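You operate a simulated robot arm through the tools that you are given. There is no shell and no other tool.

The job below is to be done with a simulated robot arm. You get a single attempt, and the scene is never put back.

TASK
Put things in order on the top of the long steel table. At the end: the brown mould is in the silver steel bowl; the black small iron weight (marked "500 g") stands on top of the white pad; the purple tumbler (marked "D") stands where the black small iron weight stood; the gold brass weight (marked "200 g") from the top of the long steel table is in the yellow bowl; whatever was shut is shut again. Leave all else as you found it, and nothing knocked over.

The check looks at the end state, three seconds after you hand in, the way a careful person would. Anything else that was tipped, shoved, dropped, spilled or broken makes it a failure.

THE ROBOT
A 6-joint arm with a two-finger parallel gripper, fixed in place. Base frame: the origin is at the foot of the arm, x ahead of it, y to its left, z up; the work surface is at about z = 860. Lengths are in mm, angles in degrees, forces in N, time in s.
With the tool pointing down near the work surface it reaches from about 360 to 760 mm from the base axis. Its first joint turns from -66.0 to 66.0 degrees. Payload 2.45 kg.
The tool frame sits at the grasp point between the pads (the TCP): z along the fingers, y along the line on which they close. The tips reach 24 mm beyond it. The gripper opens to 68 mm. The fingers are 17 mm wide and 10 mm thick; the gripper's body (40 by 70 mm) begins 41 mm behind the TCP.
Orientation is that of the tool frame in the base frame, as a unit quaternion [w, x, y, z]. With the fingers straight down and closing along the base's y, the tool's x points along the base's -x, its y along +y and its z along -z.

THE INTERFACE
- The arm moves only by the tool servo_tool. Its argument "targets" is a list of rows, each a list of 3 entries, a list of its own where there are three numbers: the finger opening in mm, from 0 to 68, then the shift along the tool's x, y, z in units of 150 mm (1.0 is 150 mm), then the turn, a rotation vector about the tool's x, y, z in units of 45 degrees (1.0 is 45 degrees). In form: [[fingers, [dx, dy, dz], [rx, ry, rz]], ...]. A call has 1 to 20 rows; each row is the pose to reach, as a shift and turn from the pose commanded when the call began, along the tool's axes at that moment. A call with a number of a shift or a turn outside -1 to 1 is refused whole. Rows are played at 5 a second. More than 50 mm and 8.6 degrees between two rows, or a gripper value outside its range, and nothing of the call is played. Where a pose cannot be reached the arm comes as near as it can. A force on the tool above 40 N (or 10 N above the force at the start of the call, whichever is more), or a blocked arm, ends the call early, and 0.2 s more pass. The fingers move at their own pace (about 108 mm/s each) and stop on an object; they squeeze with about 22 N. The grip force told is the motor's: it shows also when the fingers shut on nothing. Time passes only in rows, and 0.2 s behind the last, so rows that repeat a pose let the fingers close. The reply holds the time, the measured pose of the TCP, the force on the tool along the base axes, the opening and the grip force, in the units named above and with some noise, with the torque about the TCP (base axes, N m) and any sound that the robot's microphone picked up.
- Cameras (640 x 400 px; columns grow to the right, rows downward): "scene" is fixed at [146, 401.5, 1461.3]; the picture's right is [-0.91, -0.42, 0.00], its down [-0.25, 0.54, -0.80] and it looks along [0.33, -0.73, -0.60] (base axes); focal length 326 px, centre (320, 200). "wrist" rides on the gripper at [84, 11, -75] in the tool frame; the picture's right is [-0.13, 0.99, 0.00], its down [-0.60, -0.08, -0.79] and it looks along [-0.79, -0.10, 0.61] (tool axes); focal length 251 px, centre (320, 200). There is no depth. A picture from a camera that has moved, and an enlarged one, comes with that camera's place and axes in the base frame and with its lens.
- get_image(camera): a new picture of that camera. The clock stands still meanwhile.
- enlarge(camera, box): a new picture of the part [left, top, right, bottom] of that camera's present view, enlarged. The clock stands still meanwhile.
- job_done(): hands the job in; it is judged then, once.

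Places have to be worked out from the pictures, the camera data and where the tool is seen. Open the gripper and draw the arm clear of the work before you hand the job in, unless the task says otherwise.

The tools are called after "Emit:" as a command line: name --argument value ..., lists and objects as JSON in quotes. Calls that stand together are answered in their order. servo_tool: Moves the arm, as the interface text tells. Its arguments: {"type":"object","properties":{"targets":{"type":"array","items":{"type":"array"}}},"required":["targets"]} The other tools are called the same way: get_image (camera) takes a picture; enlarge (camera, box) takes an enlarged picture of a part of a camera's view; job_done () hands the job in.

At the start:

```text
time_s: 0.0
position: [361.5, -243.9, 1217.5]
ee_rot: [0.0, 0.0, 1.0, -0.001]
wrist_force: [-0.4, -0.2, 0.3]
wrist_torque: [0.03, 0.02, 0.0]
gripper_width: 68.0
gripper_force: 0.0
```

scene: 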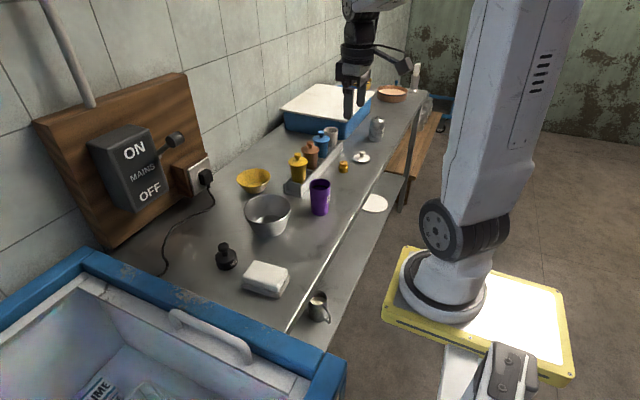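
wrist: 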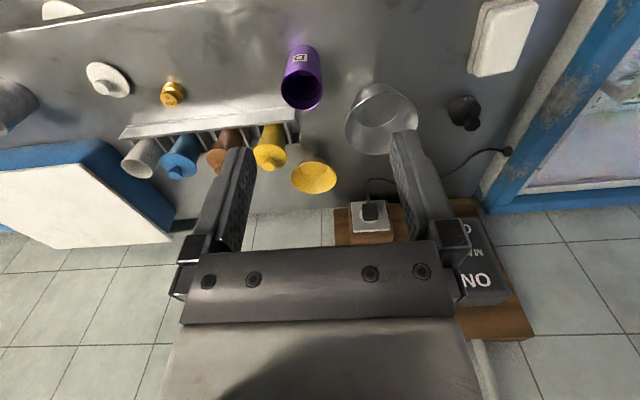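

I'll begin by looking closely at the scene from both cameras before moving anything.

Emit:
enlarge --camera "scene" --box '[200, 140, 420, 320]'

Emit:
enlarge --camera "scene" --box '[270, 60, 450, 180]'

Emit:
enlarge --camera "wrist" --box '[0, 0, 340, 210]'

Emit:
enlarge --camera "wrist" --box '[270, 0, 640, 220]'

Emit:
enlarge --camera "scene" --box '[0, 230, 360, 400]'

```text
2.22 times, centred on (310, 230) of scene
camera zoom: at [146.0, 401.5, 1461.3], right [-0.91, -0.42, 0.0], down [-0.25, 0.54, -0.8], along [0.33, -0.73, -0.6], focal length 725 px, centre (342, 133)
```

zoom: 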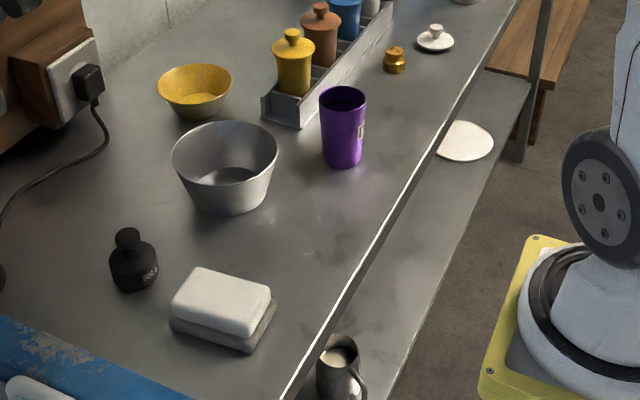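

```text
3.33 times, centred on (360, 120) of scene
camera zoom: at [146.0, 401.5, 1461.3], right [-0.91, -0.42, 0.0], down [-0.25, 0.54, -0.8], along [0.33, -0.73, -0.6], focal length 1088 px, centre (187, 467)
```

zoom: 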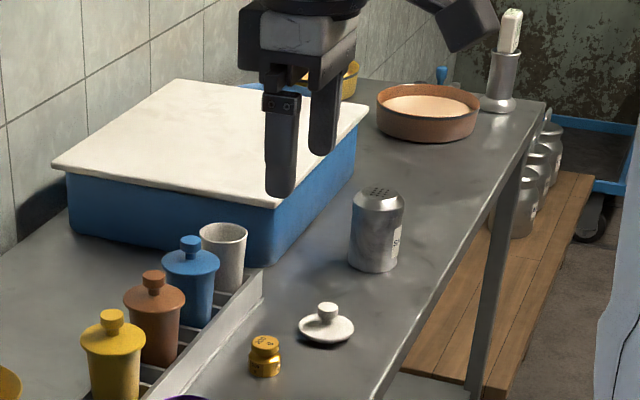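

```text
1.88 times, centred on (170, 105) of wrist
camera zoom: at [277.4, -232.9, 1292.0], right [0.13, 0.99, 0.0], down [0.6, -0.08, 0.79], along [0.79, -0.1, -0.61], focal length 473 px, centre (602, 379)
```

zoom: 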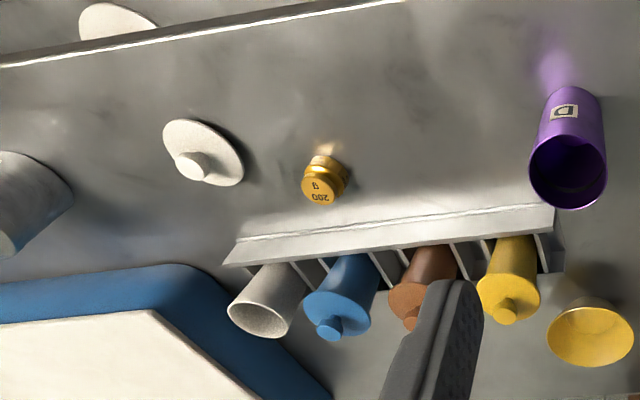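

```text
1.73 times, centred on (455, 110) of wrist
camera zoom: at [277.4, -232.9, 1292.0], right [0.13, 0.99, 0.0], down [0.6, -0.08, 0.79], along [0.79, -0.1, -0.61], focal length 435 px, centre (86, 356)
```

zoom: 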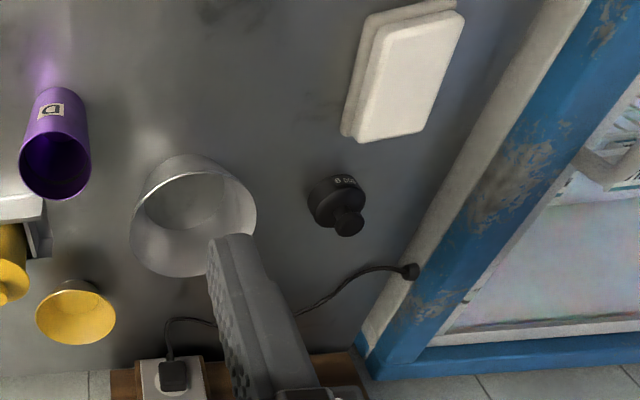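

```text
1.78 times, centred on (180, 315) of scene
camera zoom: at [146.0, 401.5, 1461.3], right [-0.91, -0.42, 0.0], down [-0.25, 0.54, -0.8], along [0.33, -0.73, -0.6], focal length 580 px, centre (569, -4)
```

zoom: 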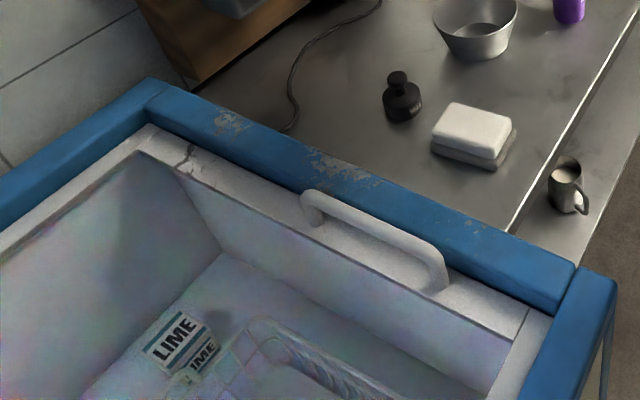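

The pictures show the rack with yellow, brown and blue capped moulds and a grey cup. I estimate the black weight at (578, 4), the tumbler at (450, -276), the gold weight at (475, -515), the steel bowl at (543, -144), the yellow bowl at (700, -300) and the pad at (456, 12). I'll move the arm high over the weight/pad end for a closer look.

Emit:
servo_tool --targets '[[68, [-0.05, 0.15, 0.05], [0, 0, 0]], [68, [-0.15, 0.35, 0.1], [0, 0, 0]], [68, [-0.25, 0.6, 0.2], [0, 0, 0]], [68, [-0.35, 0.8, 0.3], [0, 0, 0]], [68, [-0.45, 0.95, 0.4], [0, 0, 0]], [68, [-0.5, 1.0, 0.45], [0, 0, 0]]]'

Emit:
get_image --camera "wrist"

Emit:
get_image --camera "scene"

```text
time_s: 1.4
position: [436.3, -93.5, 1149.1]
ee_rot: [0.0, 0.0, 1.0, 0.0]
wrist_force: [-1.0, 0.1, 0.4]
wrist_torque: [0.01, 0.01, -0.03]
gripper_width: 67.9
gripper_force: 0.0
```

```text
taken
camera wrist: at [352.9, -83.1, 1223.9], right [0.13, 0.99, 0.0], down [0.6, -0.08, 0.79], along [0.79, -0.1, -0.61], focal length 251 px, centre (320, 200)
```

wrist: 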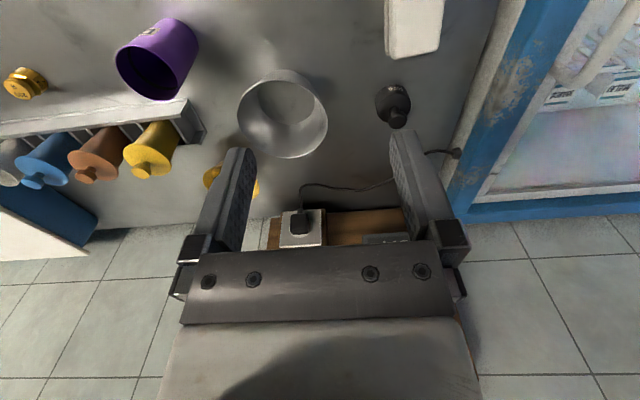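

```text
taken
```

scene: 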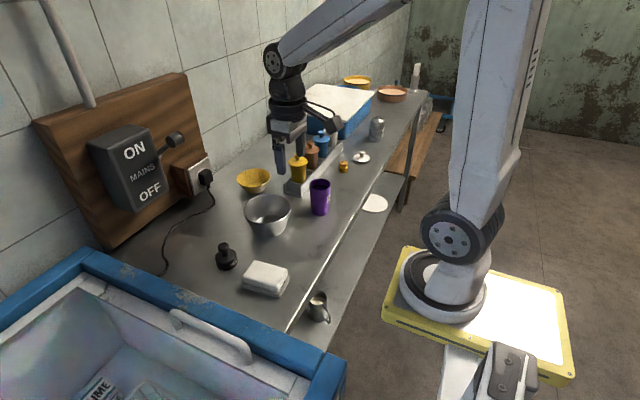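

A second yellow object has appeared behind the blue box, so I'll look at it and the near objects enlarged.

Emit:
enlarge --camera "scene" --box '[320, 60, 440, 140]'

Emit:
enlarge --camera "scene" --box '[200, 230, 310, 310]'

Emit:
enlarge --camera "wrist" --box '[0, 0, 270, 200]'

Emit:
enlarge --camera "wrist" --box '[340, 0, 480, 140]'

```text
5.00 times, centred on (380, 100) of scene
camera zoom: at [146.0, 401.5, 1461.3], right [-0.91, -0.42, 0.0], down [-0.25, 0.54, -0.8], along [0.33, -0.73, -0.6], focal length 1631 px, centre (20, 700)
```

zoom: 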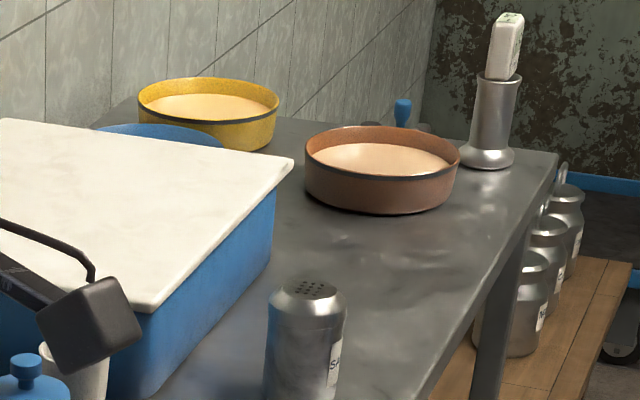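

```text
5.00 times, centred on (255, 270) of scene
camera zoom: at [146.0, 401.5, 1461.3], right [-0.91, -0.42, 0.0], down [-0.25, 0.54, -0.8], along [0.33, -0.73, -0.6], focal length 1631 px, centre (645, -150)
```

zoom: 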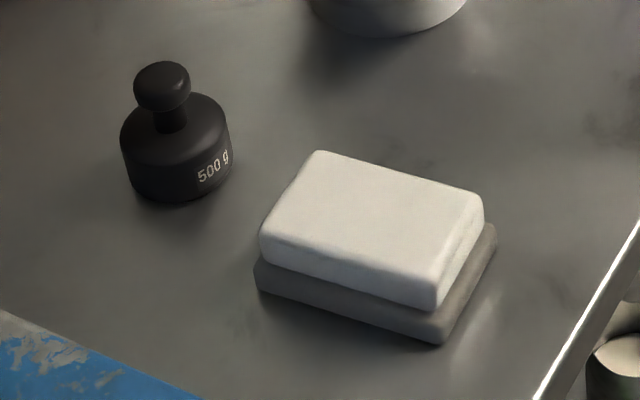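

```text
2.00 times, centred on (135, 100) of wrist
camera zoom: at [352.9, -83.1, 1223.9], right [0.13, 0.99, 0.0], down [0.6, -0.08, 0.79], along [0.79, -0.1, -0.61], focal length 503 px, centre (690, 400)
```

zoom: 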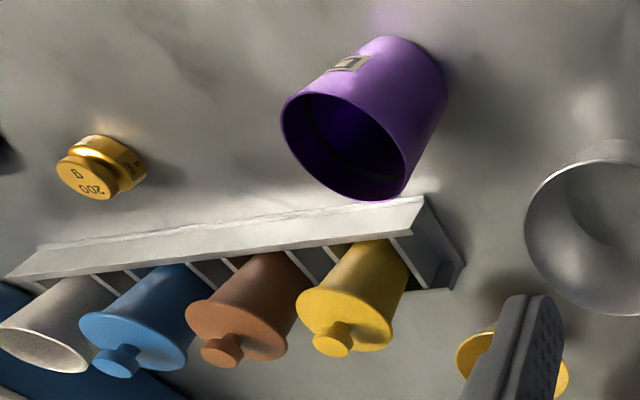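

```text
2.86 times, centred on (410, 70) of wrist
camera zoom: at [352.9, -83.1, 1223.9], right [0.13, 0.99, 0.0], down [0.6, -0.08, 0.79], along [0.79, -0.1, -0.61], focal length 718 px, centre (63, 571)
```

zoom: 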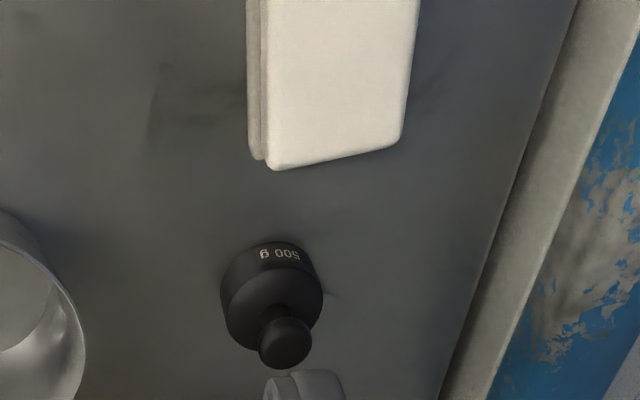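

The near objects are clear: the far yellow and brown pans are out of reach, so the rack's brown mould and the near yellow bowl are the right ones. The weight's knob looks to be near (583, -2) with its top at about 922, so I'll go above it to z≈1000.

Emit:
servo_tool --targets '[[68, [-0.15, 0.1, 0.1], [0, 0, 0]], [68, [-0.35, 0.25, 0.3], [0, 0, 0]], [68, [-0.55, 0.37, 0.5], [0, 0, 0]], [68, [-0.75, 0.48, 0.7], [0, 0, 0]], [68, [-0.9, 0.57, 0.9], [0, 0, 0]], [68, [-0.98, 0.61, 1.0], [0, 0, 0]], [68, [-0.98, 0.61, 1.0], [0, 0, 0]]]'

Emit:
get_image --camera "wrist"

Emit:
enlarge --camera "scene" --box '[160, 180, 320, 300]'

```text
time_s: 3.0
position: [582.2, -1.0, 999.2]
ee_rot: [0.0, -0.001, 1.0, -0.001]
wrist_force: [1.0, -0.4, 0.0]
wrist_torque: [0.03, 0.01, 0.01]
gripper_width: 68.1
gripper_force: 0.1
```

```text
taken
camera wrist: at [499.3, 9.5, 1073.9], right [0.13, 0.99, 0.0], down [0.6, -0.08, 0.79], along [0.79, -0.1, -0.61], focal length 251 px, centre (320, 200)
```

wrist: 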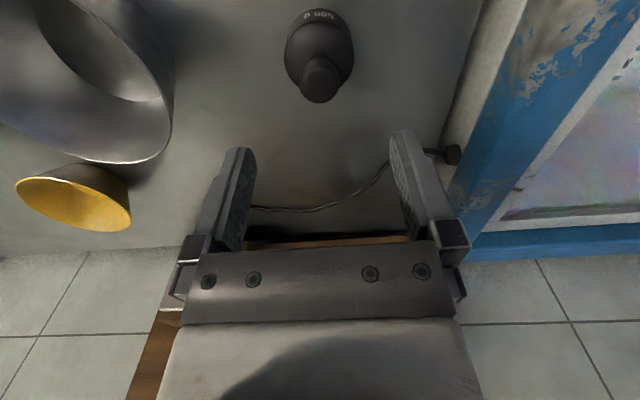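

```text
3.33 times, centred on (240, 240) of scene
camera zoom: at [146.0, 401.5, 1461.3], right [-0.91, -0.42, 0.0], down [-0.25, 0.54, -0.8], along [0.33, -0.73, -0.6], focal length 1088 px, centre (587, 67)
```

zoom: 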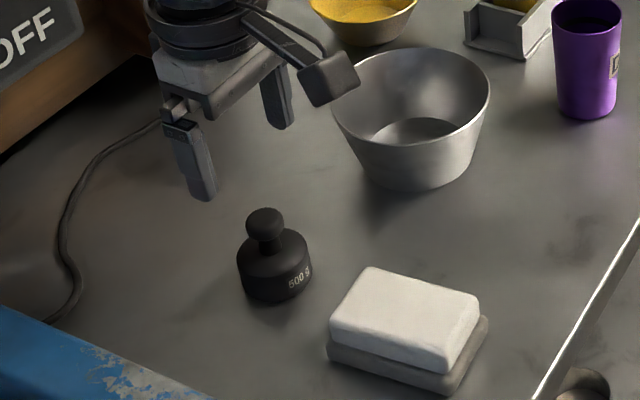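

The wrist view puts the knob at about (582, 0), right beneath the TCP. I descend to z≈922, fingers open, and check before closing.

Emit:
servo_tool --targets '[[68, [0, 0, 0.15], [0, 0, 0]], [68, [0, 0, 0.3], [0, 0, 0]], [68, [0, 0, 0.42], [0, 0, 0]], [68, [0, 0, 0.5], [0, 0, 0]], [68, [0, 0, 0.52], [0, 0, 0]]]'

Emit:
get_image --camera "wrist"

Emit:
enlarge --camera "scene" --box '[170, 210, 290, 290]'

```text
time_s: 4.2
position: [583.7, -3.7, 922.2]
ee_rot: [0.0, 0.0, 1.0, 0.0]
wrist_force: [0.3, -0.4, -0.4]
wrist_torque: [0.02, -0.01, 0.0]
gripper_width: 68.3
gripper_force: 0.0
```

```text
taken
camera wrist: at [499.9, 8.1, 996.6], right [0.13, 0.99, 0.0], down [0.6, -0.08, 0.79], along [0.79, -0.1, -0.61], focal length 251 px, centre (320, 200)
```

wrist: 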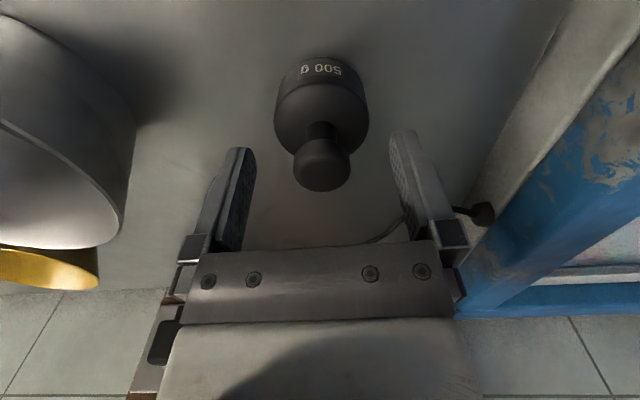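

```text
5.00 times, centred on (230, 250) of scene
camera zoom: at [146.0, 401.5, 1461.3], right [-0.91, -0.42, 0.0], down [-0.25, 0.54, -0.8], along [0.33, -0.73, -0.6], focal length 1631 px, centre (770, -50)
```

zoom: 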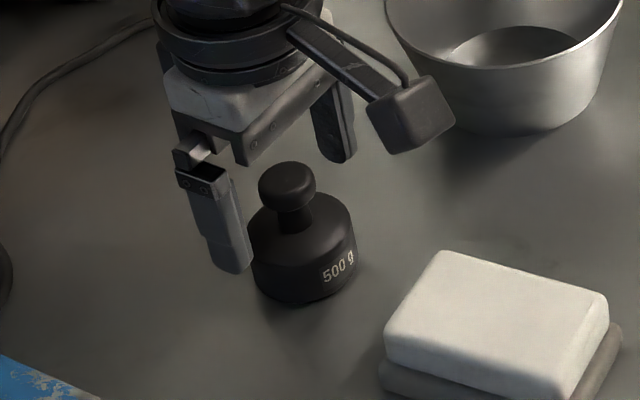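

The fingers straddle the knob (centre about z 909; body shoulder about 884). I drop 6 mm more, close on the knob, and lift a little.

Emit:
servo_tool --targets '[[68, [0, 0.01, 0.04], [0, 0, 0]], [40, [0, 0.01, 0.04], [0, 0, 0]], [15, [0, 0.01, 0.04], [0, 0, 0]], [10, [0, 0.01, 0.04], [0, 0, 0]], [10, [0, 0.01, 0.04], [0, 0, 0]], [10, [0, 0.01, 0.04], [0, 0, 0]]]'

Emit:
get_image --camera "wrist"

```text
time_s: 5.6
position: [583.4, -1.5, 917.4]
ee_rot: [0.0, 0.0, 1.0, 0.0]
wrist_force: [0.4, -0.7, 0.2]
wrist_torque: [-0.04, -0.13, -0.01]
gripper_width: 25.6
gripper_force: 21.9
```

```text
taken
camera wrist: at [499.8, 9.6, 991.0], right [0.13, 0.99, 0.0], down [0.6, -0.08, 0.79], along [0.79, -0.1, -0.61], focal length 251 px, centre (320, 200)
```

wrist: 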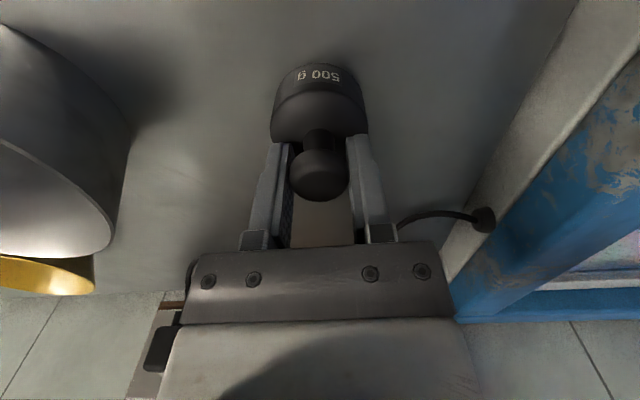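

The knob is held (25.6 mm, 22 N); the weight stood at about (584, -1.5). I lift to z≈1000 and then carry it over the pad, whose centre I make (457, 7) with its top about z 892.

Emit:
servo_tool --targets '[[10, [0, 0, -0.1], [0, 0, 0]], [10, [0, 0, -0.3], [0, 0, 0]], [10, [0, 0, -0.5], [0, 0, 0]], [10, [0.1, 0.01, -0.55], [0, 0, 0]], [10, [0.3, 0.02, -0.55], [0, 0, 0]], [10, [0.5, 0.04, -0.55], [0, 0, 0]], [10, [0.7, 0.055, -0.55], [0, 0, 0]], [10, [0.8, 0.055, -0.55], [0, 0, 0]], [10, [0.84, 0.055, -0.55], [0, 0, 0]], [10, [0.84, 0.055, -0.55], [0, 0, 0]]]'

Emit:
get_image --camera "wrist"

Emit:
enlarge --camera "scene" --box '[200, 210, 320, 310]'

```text
time_s: 7.8
position: [457.1, 7.8, 998.8]
ee_rot: [0.0, 0.0, 1.0, 0.0]
wrist_force: [-0.5, 0.4, -0.4]
wrist_torque: [-0.03, 0.0, 0.03]
gripper_width: 10.0
gripper_force: 0.1
```

```text
taken
camera wrist: at [372.9, 19.1, 1073.4], right [0.13, 0.99, 0.0], down [0.6, -0.08, 0.79], along [0.79, -0.1, -0.61], focal length 251 px, centre (320, 200)
```

wrist: 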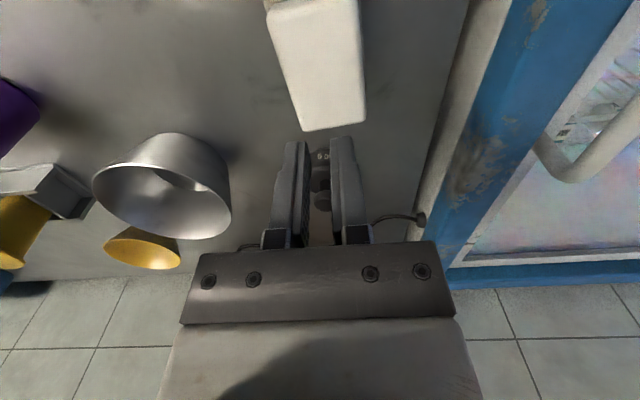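

```text
4.00 times, centred on (260, 260) of scene
camera zoom: at [146.0, 401.5, 1461.3], right [-0.91, -0.42, 0.0], down [-0.25, 0.54, -0.8], along [0.33, -0.73, -0.6], focal length 1305 px, centre (560, -40)
```

zoom: 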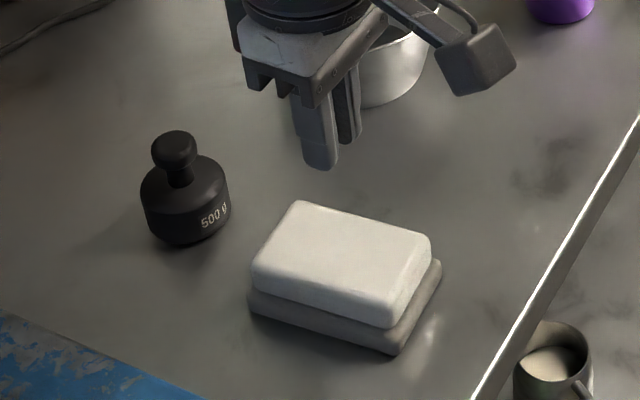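

The knob slipped out during the lift; the weight still stands, in the same place to within about 1 mm. I'll grip the cylindrical body instead (about 53 mm wide, opening 68), so first I go back above it with the fingers open.

Emit:
servo_tool --targets '[[68, [-0.1, -0.01, 0], [0, 0, 0]], [68, [-0.35, -0.03, 0], [0, 0, 0]], [68, [-0.6, -0.05, 0], [0, 0, 0]], [68, [-0.77, -0.06, 0], [0, 0, 0]], [68, [-0.845, -0.062, 0], [0, 0, 0]], [68, [-0.845, -0.062, 0.15], [0, 0, 0]], [68, [-0.845, -0.062, 0.4], [0, 0, 0]], [68, [-0.845, -0.062, 0.5], [0, 0, 0]], [68, [-0.845, -0.062, 0.5], [0, 0, 0]]]'

Emit:
get_image --camera "wrist"

Emit:
enlarge --camera "scene" --box '[170, 210, 290, 290]'

```text
time_s: 9.8
position: [584.7, -4.2, 924.5]
ee_rot: [-0.001, 0.0, 1.0, -0.001]
wrist_force: [0.1, -0.3, -0.4]
wrist_torque: [-0.01, 0.0, 0.02]
gripper_width: 67.7
gripper_force: 0.1
```

```text
taken
camera wrist: at [501.1, 7.8, 999.3], right [0.13, 0.99, 0.0], down [0.6, -0.08, 0.79], along [0.79, -0.1, -0.61], focal length 251 px, centre (320, 200)
```

wrist: 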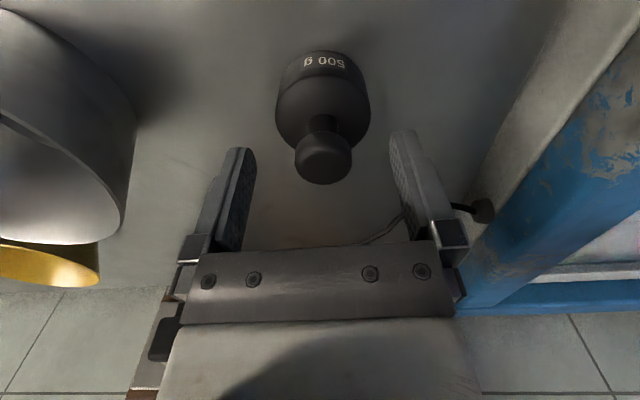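

```text
5.00 times, centred on (230, 250) of scene
camera zoom: at [146.0, 401.5, 1461.3], right [-0.91, -0.42, 0.0], down [-0.25, 0.54, -0.8], along [0.33, -0.73, -0.6], focal length 1631 px, centre (770, -50)
```

zoom: 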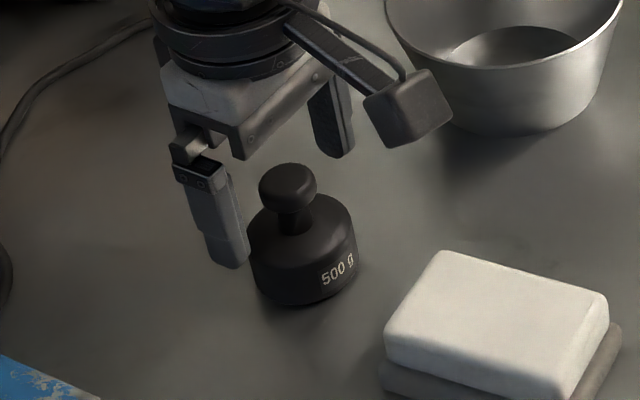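

The weight looks centred near (586, -1) between the open fingers. I lower to z≈888 (tips ~4 mm above the table) with force guarding.

Emit:
servo_tool --targets '[[68, [-0.01, 0, 0.08], [0, 0, 0]], [68, [-0.01, 0, 0.15], [0, 0, 0]], [68, [-0.01, 0, 0.2], [0, 0, 0]], [68, [-0.01, 0, 0.235], [0, 0, 0]], [68, [-0.01, 0, 0.235], [0, 0, 0]]]'

Emit:
get_image --camera "wrist"

Emit:
enlarge --camera "scene" --box '[170, 210, 290, 290]'

```text
time_s: 11.0
position: [584.9, -1.6, 887.7]
ee_rot: [0.0, 0.0, 1.0, 0.0]
wrist_force: [-0.1, 0.5, 0.5]
wrist_torque: [0.01, 0.0, 0.01]
gripper_width: 68.0
gripper_force: 0.0
```

```text
taken
camera wrist: at [501.7, 8.6, 963.1], right [0.13, 0.99, 0.0], down [0.6, -0.08, 0.79], along [0.79, -0.1, -0.61], focal length 251 px, centre (320, 200)
```

wrist: 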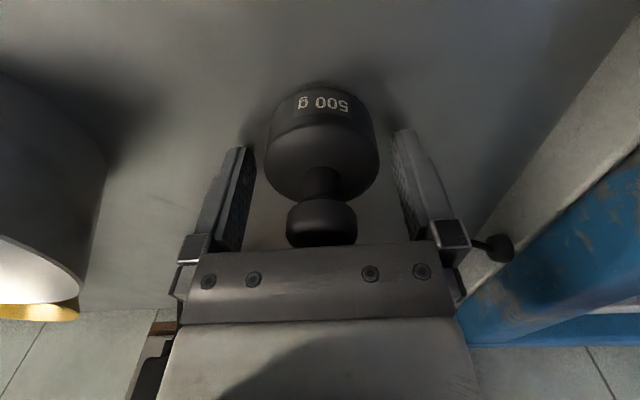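

```text
5.00 times, centred on (230, 250) of scene
camera zoom: at [146.0, 401.5, 1461.3], right [-0.91, -0.42, 0.0], down [-0.25, 0.54, -0.8], along [0.33, -0.73, -0.6], focal length 1631 px, centre (770, -50)
```

zoom: 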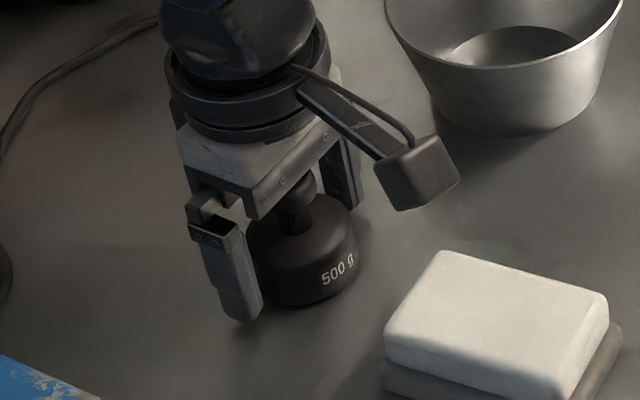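

The body is between the fingers with the palm clear of the knob. I close, then lift slowly by 20 mm and check whether it comes along.

Emit:
servo_tool --targets '[[60, [0, 0, 0], [0, 0, 0]], [50, [0, 0, 0], [0, 0, 0]], [30, [0, 0, 0], [0, 0, 0]], [30, [0, 0, 0], [0, 0, 0]], [30, [0, 0, 0], [0, 0, 0]], [30, [0, 0, -0.01], [0, 0, 0]], [30, [0, 0, -0.03], [0, 0, 0]], [30, [0, 0, -0.06], [0, 0, 0]], [30, [0, 0, -0.09], [0, 0, 0]], [30, [0, 0, -0.12], [0, 0, 0]], [30, [0, 0, -0.13], [0, 0, 0]]]'

Emit:
get_image --camera "wrist"

Emit:
enlarge --camera "scene" --box '[170, 210, 290, 290]'

```text
time_s: 13.4
position: [586.6, -3.1, 908.8]
ee_rot: [0.0, 0.0, 1.0, 0.0]
wrist_force: [-0.2, 0.8, -4.9]
wrist_torque: [-0.01, -0.05, 0.05]
gripper_width: 49.8
gripper_force: 22.2
```

```text
taken
camera wrist: at [502.3, 8.8, 982.3], right [0.13, 0.99, 0.0], down [0.6, -0.08, 0.79], along [0.79, -0.1, -0.61], focal length 251 px, centre (320, 200)
```

wrist: 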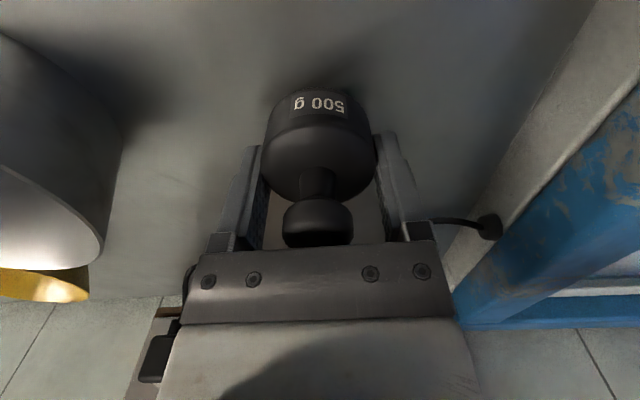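

```text
5.00 times, centred on (230, 250) of scene
camera zoom: at [146.1, 401.5, 1461.3], right [-0.91, -0.42, 0.0], down [-0.25, 0.54, -0.8], along [0.33, -0.73, -0.6], focal length 1631 px, centre (770, -50)
```

zoom: 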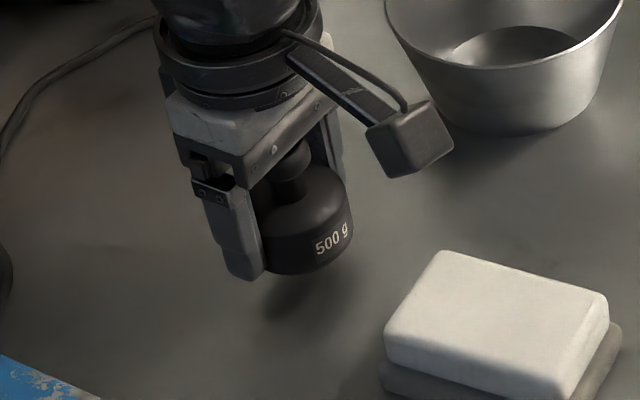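

The force shows 4.9 N and the picture shows it hanging level, so it's held. I raise it to base height ~920 and carry it slowly over the pad.

Emit:
servo_tool --targets '[[30, [0, 0, -0.05], [0, 0, 0]], [30, [0, 0, -0.12], [0, 0, 0]], [30, [0, 0, -0.2], [0, 0, 0]], [30, [0.03, 0, -0.27], [0, 0, 0]], [30, [0.1, 0.01, -0.3], [0, 0, 0]], [30, [0.2, 0.02, -0.3], [0, 0, 0]], [30, [0.32, 0.03, -0.3], [0, 0, 0]], [30, [0.45, 0.04, -0.3], [0, 0, 0]], [30, [0.57, 0.05, -0.3], [0, 0, 0]], [30, [0.68, 0.055, -0.3], [0, 0, 0]], [30, [0.77, 0.055, -0.3], [0, 0, 0]], [30, [0.83, 0.055, -0.3], [0, 0, 0]], [30, [0.85, 0.055, -0.3], [0, 0, 0]], [30, [0.85, 0.055, -0.3], [0, 0, 0]]]'

Emit:
get_image --camera "wrist"

Emit:
enlarge --camera "scene" --box '[200, 220, 320, 310]'

```text
time_s: 16.4
position: [458.7, 5.4, 951.6]
ee_rot: [-0.001, 0.0, 1.0, 0.001]
wrist_force: [-1.2, 0.4, -5.1]
wrist_torque: [0.02, -0.04, 0.0]
gripper_width: 49.8
gripper_force: 22.5
```

```text
taken
camera wrist: at [374.3, 16.5, 1027.2], right [0.13, 0.99, 0.0], down [0.6, -0.08, 0.79], along [0.79, -0.1, -0.61], focal length 251 px, centre (320, 200)
```

wrist: 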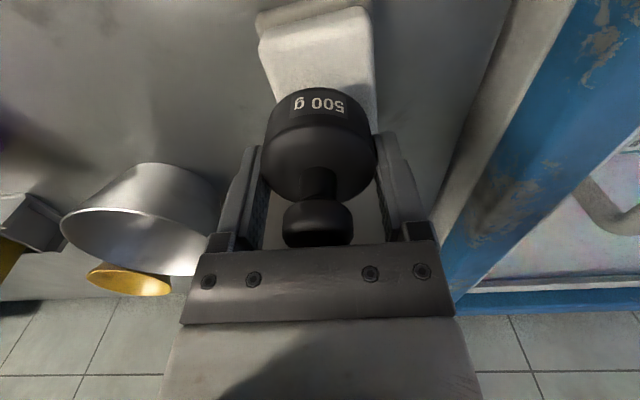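

```text
4.44 times, centred on (260, 265) of scene
camera zoom: at [146.1, 401.5, 1461.3], right [-0.91, -0.42, 0.0], down [-0.25, 0.54, -0.8], along [0.33, -0.73, -0.6], focal length 1450 px, centre (587, -89)
```

zoom: 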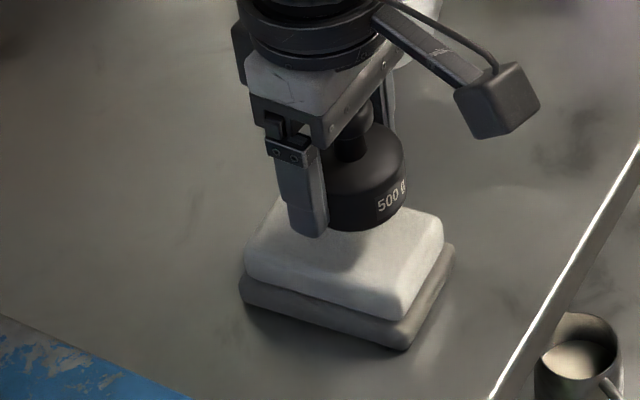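

The weight hangs over the pad; the pad centre looks about 3 mm further in +y. I nudge there and lower to just above the expected contact (TCP ≈ 922).

Emit:
servo_tool --targets '[[30, [0.005, 0.02, 0], [0, 0, 0]], [30, [0.005, 0.02, 0.06], [0, 0, 0]], [30, [0.005, 0.02, 0.12], [0, 0, 0]], [30, [0.005, 0.02, 0.17], [0, 0, 0]], [30, [0.005, 0.02, 0.19], [0, 0, 0]], [30, [0.005, 0.02, 0.19], [0, 0, 0]]]'

Emit:
enlarge --camera "scene" --box '[200, 220, 320, 310]'

```text
time_s: 17.8
position: [457.5, 9.3, 923.4]
ee_rot: [0.002, 0.0, 1.0, 0.0]
wrist_force: [2.2, -0.8, 13.9]
wrist_torque: [-0.06, -0.03, -0.03]
gripper_width: 49.6
gripper_force: 22.1
```

```text
4.44 times, centred on (260, 265) of scene
camera zoom: at [145.9, 401.5, 1461.3], right [-0.91, -0.42, 0.0], down [-0.25, 0.54, -0.8], along [0.33, -0.73, -0.6], focal length 1450 px, centre (587, -89)
```

zoom: 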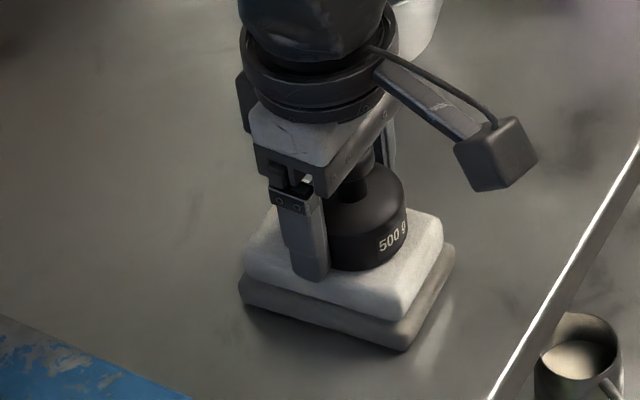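

It's resting on the pad now (force went from -5 to +14 N). I ease up 1.5 mm, open gently and rise straight up.

Emit:
servo_tool --targets '[[30, [0, 0, -0.01], [0, 0, 0]], [30, [0, 0, -0.01], [0, 0, 0]], [52, [0, 0, -0.01], [0, 0, 0]], [60, [0, 0, -0.01], [0, 0, 0]], [68, [0, 0, -0.01], [0, 0, 0]], [68, [0, 0, -0.01], [0, 0, 0]], [68, [0, 0, -0.08], [0, 0, 0]], [68, [0, 0, -0.2], [0, 0, 0]], [68, [0, 0, -0.4], [0, 0, 0]], [68, [0, 0, -0.7], [0, 0, 0]], [68, [0, 0, -1.0], [0, 0, 0]]]'

Emit:
enlarge --camera "scene" --box '[200, 220, 320, 310]'

Emit:
get_image --camera "wrist"

```text
time_s: 20.2
position: [457.0, 8.6, 1073.2]
ee_rot: [0.001, 0.0, 1.0, 0.001]
wrist_force: [0.2, 0.2, 0.3]
wrist_torque: [0.03, 0.01, 0.0]
gripper_width: 67.9
gripper_force: 0.1
```

```text
4.44 times, centred on (260, 265) of scene
camera zoom: at [146.0, 401.5, 1461.3], right [-0.91, -0.42, 0.0], down [-0.25, 0.54, -0.8], along [0.33, -0.73, -0.6], focal length 1450 px, centre (587, -89)
```

zoom: 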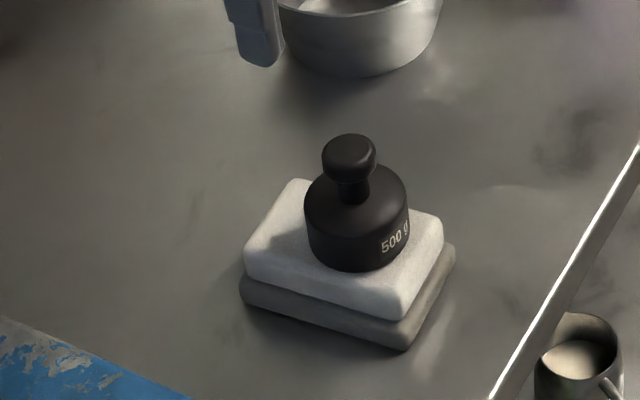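

```text
taken
camera wrist: at [372.8, 21.0, 1148.6], right [0.13, 0.99, 0.0], down [0.6, -0.08, 0.79], along [0.79, -0.1, -0.61], focal length 251 px, centre (320, 200)
```

wrist: 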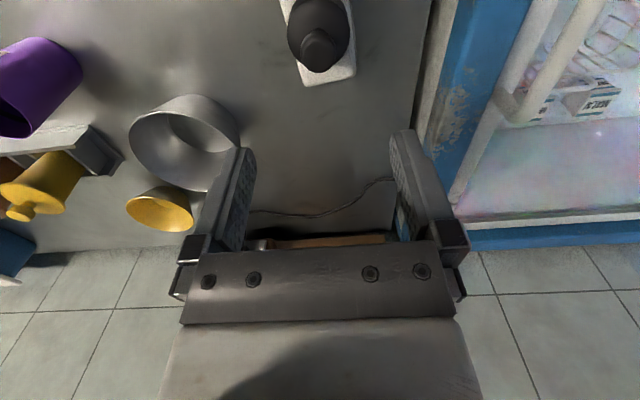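

The weight stands squarely on the pad. Next is the tumbler at about (450, -276); I travel there at z≈1075 in two hops.

Emit:
servo_tool --targets '[[68, [0, -0.1, 0], [0, 0, 0]], [68, [0.01, -0.35, 0], [0, 0, 0]], [68, [0.02, -0.65, 0], [0, 0, 0]], [68, [0.04, -0.95, 0], [0, 0, 0]], [68, [0.04, -1.0, 0], [0, 0, 0]]]'

Emit:
get_image --camera "wrist"

Emit:
enlarge --camera "scene" --box '[230, 130, 400, 250]'

```text
time_s: 21.4
position: [450.9, -140.8, 1074.6]
ee_rot: [0.0, 0.0, 1.0, -0.001]
wrist_force: [-0.7, -0.3, 0.5]
wrist_torque: [-0.06, -0.02, 0.0]
gripper_width: 68.1
gripper_force: 0.1
```

```text
taken
camera wrist: at [367.9, -129.3, 1149.1], right [0.13, 0.99, 0.0], down [0.6, -0.08, 0.79], along [0.79, -0.1, -0.61], focal length 251 px, centre (320, 200)
```

wrist: 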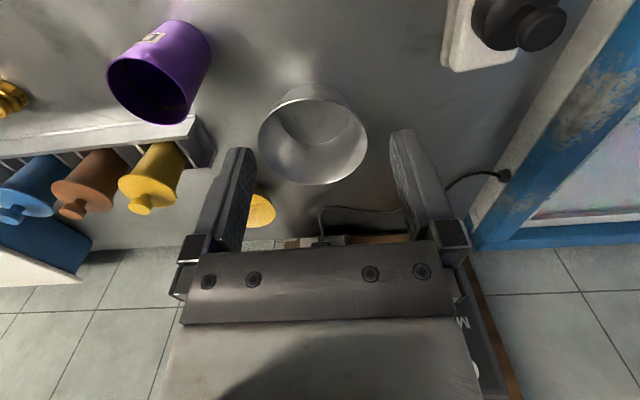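

```text
3.33 times, centred on (315, 190) of scene
camera zoom: at [146.0, 401.5, 1461.3], right [-0.91, -0.42, 0.0], down [-0.25, 0.54, -0.8], along [0.33, -0.73, -0.6], focal length 1088 px, centre (337, 233)
```

zoom: 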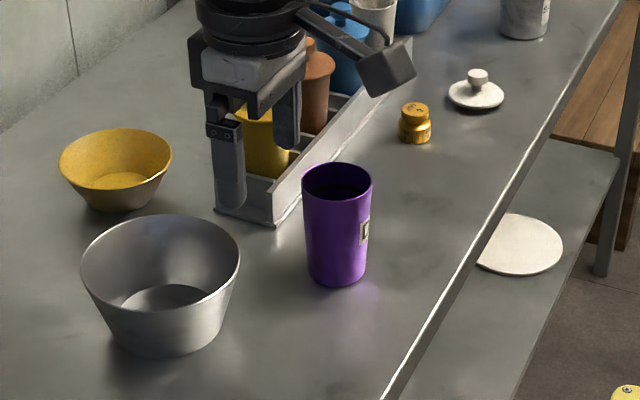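

From the scene view I get the tumbler's axis at about (453, -277), height ~97 mm, rim ~58 mm across. I move above it at z≈1040 and check alignment with the wrist camera.

Emit:
servo_tool --targets '[[68, [0, -0.1, 0], [0, 0, 0]], [68, [-0.005, -0.35, 0.05], [0, 0, 0]], [68, [-0.01, -0.6, 0.15], [0, 0, 0]], [68, [-0.013, -0.82, 0.2], [0, 0, 0]], [68, [-0.013, -0.907, 0.23], [0, 0, 0]], [68, [-0.013, -0.907, 0.23], [0, 0, 0]]]'

Emit:
get_image --camera "wrist"

Emit:
enlarge --camera "scene" --box '[260, 130, 380, 230]'

```text
time_s: 22.8
position: [452.0, -276.5, 1041.1]
ee_rot: [0.0, 0.0, 1.0, 0.0]
wrist_force: [-0.2, -0.4, 0.6]
wrist_torque: [0.0, 0.01, 0.01]
gripper_width: 68.4
gripper_force: 0.0
```

```text
taken
camera wrist: at [368.8, -265.5, 1115.7], right [0.13, 0.99, 0.0], down [0.6, -0.08, 0.79], along [0.79, -0.1, -0.61], focal length 251 px, centre (320, 200)
```

wrist: 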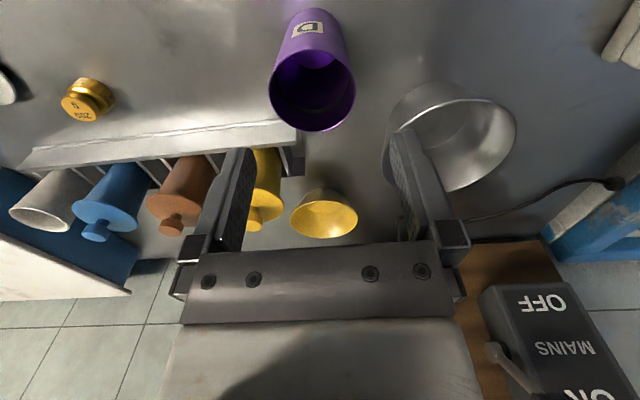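

```text
4.00 times, centred on (320, 180) of scene
camera zoom: at [146.0, 401.5, 1461.3], right [-0.91, -0.42, 0.0], down [-0.25, 0.54, -0.8], along [0.33, -0.73, -0.6], focal length 1305 px, centre (320, 280)
```

zoom: 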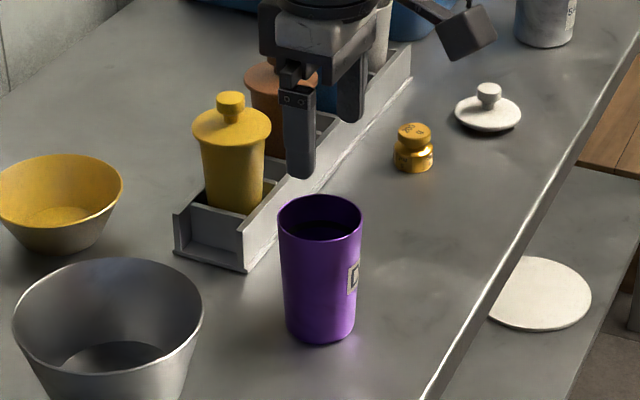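

The wrist view suggests the tumbler sits 5–6 mm further in -y than the tool axis. I'll enlarge to measure it exactly.

Emit:
enlarge --camera "wrist" --box '[240, 0, 400, 200]'

```text
2.00 times, centred on (320, 100) of wrist
camera zoom: at [368.8, -265.5, 1115.7], right [0.13, 0.99, 0.0], down [0.6, -0.08, 0.79], along [0.79, -0.1, -0.61], focal length 503 px, centre (320, 400)
```

zoom: 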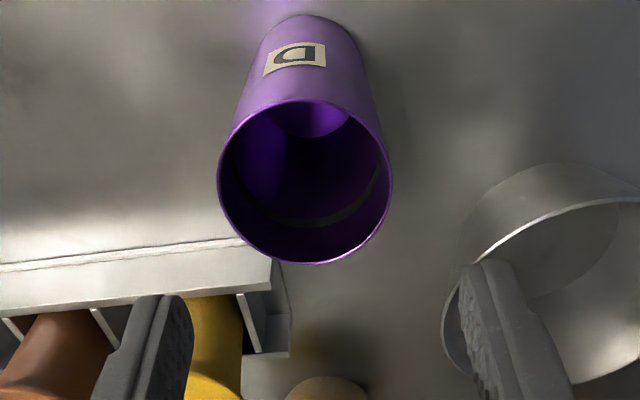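

The rim centre is about (455, -282). I shift there and lower so the tips are just above the rim, then check again.

Emit:
servo_tool --targets '[[68, [-0.02, -0.034, 0.05], [0, 0, 0]], [68, [-0.02, -0.034, 0.2], [0, 0, 0]], [68, [-0.02, -0.034, 0.32], [0, 0, 0]], [68, [-0.02, -0.034, 0.36], [0, 0, 0]], [68, [-0.02, -0.034, 0.36], [0, 0, 0]]]'

Emit:
get_image --camera "wrist"

Emit:
enlarge --camera "scene" --box '[260, 130, 380, 230]'

```text
time_s: 24.0
position: [455.7, -281.9, 985.9]
ee_rot: [0.0, 0.001, 1.0, -0.001]
wrist_force: [0.0, -0.2, 0.6]
wrist_torque: [0.0, 0.02, 0.01]
gripper_width: 67.8
gripper_force: 0.1
```

```text
taken
camera wrist: at [372.1, -271.2, 1060.7], right [0.13, 0.99, 0.0], down [0.6, -0.08, 0.79], along [0.79, -0.1, -0.61], focal length 251 px, centre (320, 200)
```

wrist: 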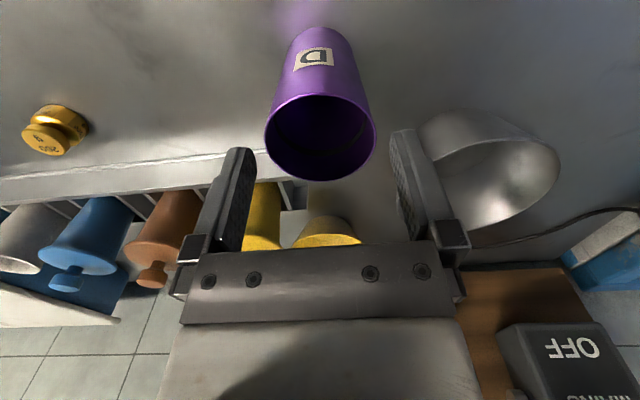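

```text
4.00 times, centred on (320, 180) of scene
camera zoom: at [146.0, 401.5, 1461.3], right [-0.91, -0.42, 0.0], down [-0.25, 0.54, -0.8], along [0.33, -0.73, -0.6], focal length 1305 px, centre (320, 280)
```

zoom: 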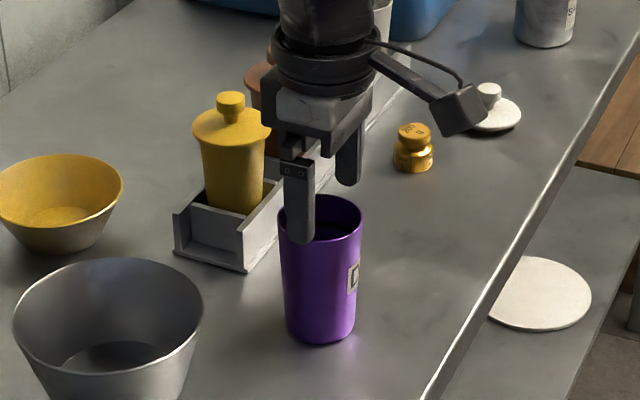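

The rim is now centred on the tool axis (u = 320, x ≈ 455). I descend to z≈929 with the fingers open, then close and lift slowly a little.

Emit:
servo_tool --targets '[[68, [0, 0, 0.08], [0, 0, 0]], [68, [0, 0, 0.16], [0, 0, 0]], [68, [0, 0, 0.24], [0, 0, 0]], [68, [0, 0, 0.32], [0, 0, 0]], [68, [0, 0, 0.38], [0, 0, 0]], [68, [0, 0, 0.38], [0, 0, 0]]]'

Emit:
get_image --camera "wrist"

Emit:
enlarge --camera "scene" --box '[260, 130, 380, 230]'

```text
time_s: 25.4
position: [455.1, -282.2, 927.8]
ee_rot: [0.0, 0.0, 1.0, 0.0]
wrist_force: [0.3, 0.4, 0.1]
wrist_torque: [-0.02, -0.02, 0.01]
gripper_width: 67.9
gripper_force: 0.0
```

```text
taken
camera wrist: at [371.7, -271.0, 1002.7], right [0.13, 0.99, 0.0], down [0.6, -0.08, 0.79], along [0.79, -0.1, -0.61], focal length 251 px, centre (320, 200)
```

wrist: 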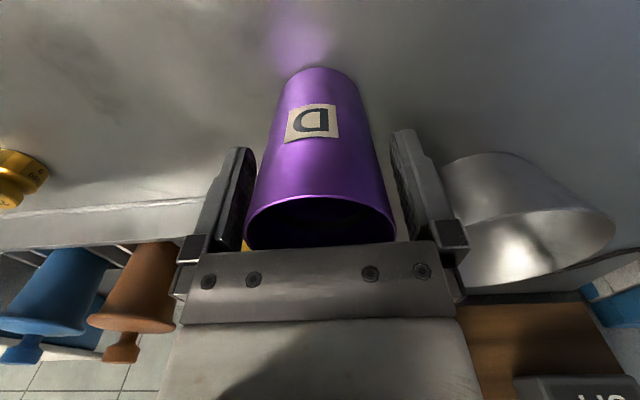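

```text
4.00 times, centred on (320, 180) of scene
camera zoom: at [146.0, 401.5, 1461.3], right [-0.91, -0.42, 0.0], down [-0.25, 0.54, -0.8], along [0.33, -0.73, -0.6], focal length 1305 px, centre (320, 280)
```

zoom: 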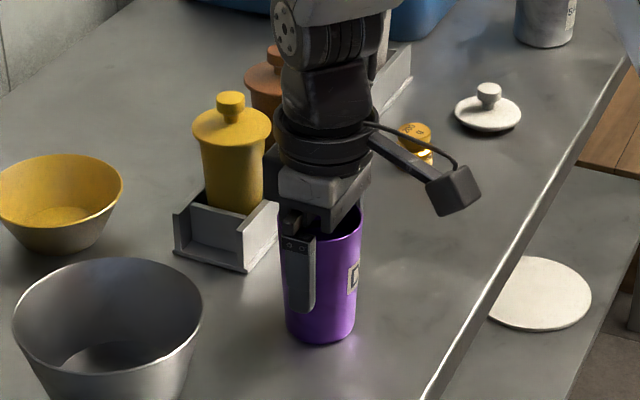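

The tumbler is well centred between the fingers. I close on it and lift slowly about 25 mm.

Emit:
servo_tool --targets '[[60, [0, 0, 0], [0, 0, 0]], [50, [0, 0, 0], [0, 0, 0]], [40, [0, 0, 0], [0, 0, 0]], [40, [0, 0, 0], [0, 0, 0]], [40, [0, 0, 0], [0, 0, 0]], [40, [0, 0, -0.02], [0, 0, 0]], [40, [0, 0, -0.05], [0, 0, 0]], [40, [0, 0, -0.09], [0, 0, 0]], [40, [0, 0, -0.13], [0, 0, 0]], [40, [0, 0, -0.16], [0, 0, 0]], [40, [0, 0, -0.16], [0, 0, 0]]]'

Emit:
get_image --camera "wrist"

Emit:
enlarge --camera "scene" --box '[260, 130, 380, 230]'

```text
time_s: 27.8
position: [456.3, -283.1, 951.1]
ee_rot: [0.001, 0.0, 1.0, 0.0]
wrist_force: [0.8, -0.3, -1.6]
wrist_torque: [0.02, 0.04, 0.0]
gripper_width: 59.1
gripper_force: 22.3
```

```text
taken
camera wrist: at [372.1, -270.8, 1027.5], right [0.13, 0.99, 0.0], down [0.6, -0.08, 0.79], along [0.79, -0.1, -0.61], focal length 251 px, centre (320, 200)
```

wrist: 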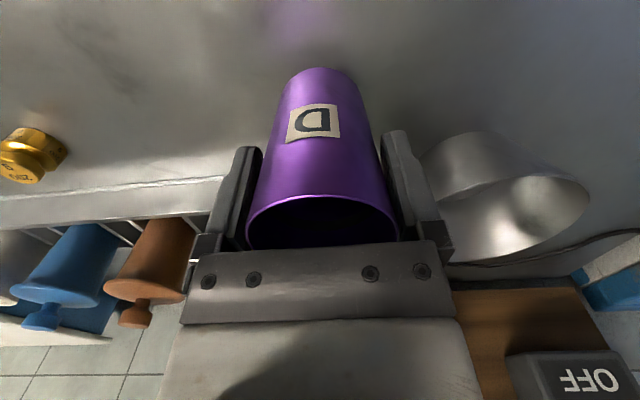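

```text
4.00 times, centred on (320, 180) of scene
camera zoom: at [146.0, 401.5, 1461.3], right [-0.91, -0.42, 0.0], down [-0.25, 0.54, -0.8], along [0.33, -0.73, -0.6], focal length 1305 px, centre (320, 280)
```

zoom: 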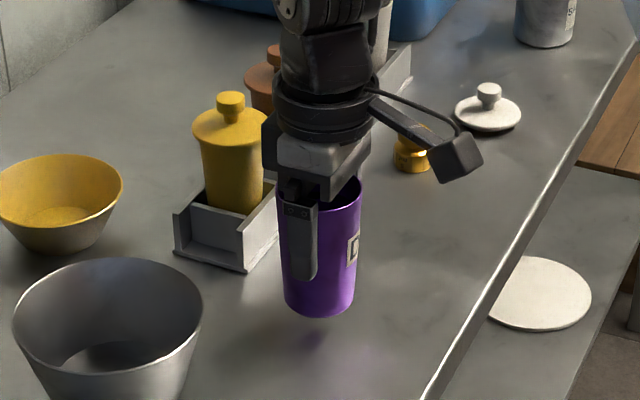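

The tumbler is held level (about 1.6 N). I raise it until its bottom is ~980, then carry it over toward the weight's old place.

Emit:
servo_tool --targets '[[40, [0, 0, -0.08], [0, 0, 0]], [40, [0, 0, -0.22], [0, 0, 0]], [40, [0, 0, -0.38], [0, 0, 0]], [40, [0, 0, -0.54], [0, 0, 0]], [40, [0, 0, -0.65], [0, 0, 0]], [40, [-0.02, 0.08, -0.67], [0, 0, 0]], [40, [-0.08, 0.22, -0.67], [0, 0, 0]], [40, [-0.17, 0.4, -0.67], [0, 0, 0]], [40, [-0.26, 0.58, -0.67], [0, 0, 0]], [40, [-0.35, 0.76, -0.67], [0, 0, 0]], [40, [-0.42, 0.92, -0.67], [0, 0, 0]], [40, [-0.45, 1.0, -0.67], [0, 0, 0]]]'

Emit:
servo_tool --targets '[[40, [-0.03, 0.07, 0], [0, 0, 0]], [40, [-0.1, 0.22, 0], [0, 0, 0]], [40, [-0.18, 0.4, 0], [0, 0, 0]], [40, [-0.27, 0.58, 0], [0, 0, 0]], [40, [-0.35, 0.74, 0], [0, 0, 0]], [40, [-0.4, 0.84, 0], [0, 0, 0]], [40, [-0.413, 0.87, 0], [0, 0, 0]], [40, [-0.413, 0.87, 0], [0, 0, 0]]]'

Emit:
get_image --camera "wrist"

Emit:
get_image --camera "scene"

```text
time_s: 30.4
position: [522.7, -132.5, 1051.0]
ee_rot: [0.001, 0.0, 1.0, 0.0]
wrist_force: [0.4, 0.2, -0.2]
wrist_torque: [-0.01, -0.02, 0.01]
gripper_width: 59.0
gripper_force: 22.5
```

```text
time_s: 32.2
position: [584.9, -1.5, 1052.1]
ee_rot: [0.0, 0.001, 1.0, 0.001]
wrist_force: [0.9, -0.4, -1.2]
wrist_torque: [0.02, 0.01, -0.02]
gripper_width: 58.9
gripper_force: 22.1
```

```text
taken
camera wrist: at [501.7, 9.6, 1127.0], right [0.13, 0.99, 0.0], down [0.6, -0.08, 0.79], along [0.79, -0.1, -0.61], focal length 251 px, centre (320, 200)
```

wrist: 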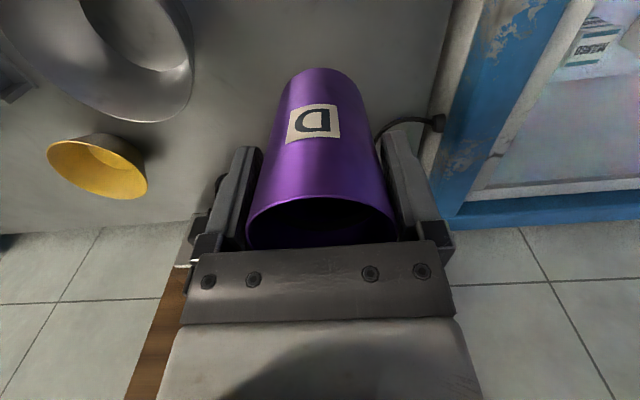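

```text
taken
```

scene: 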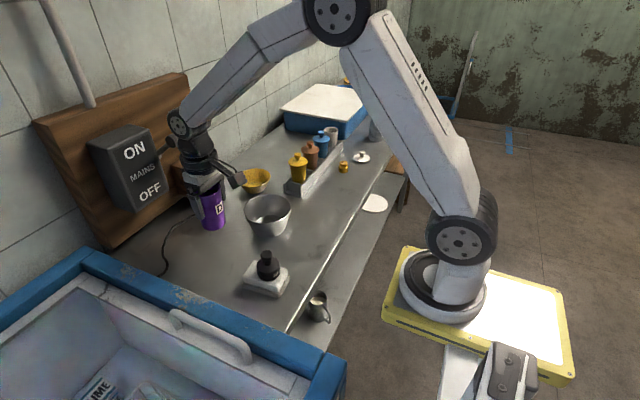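

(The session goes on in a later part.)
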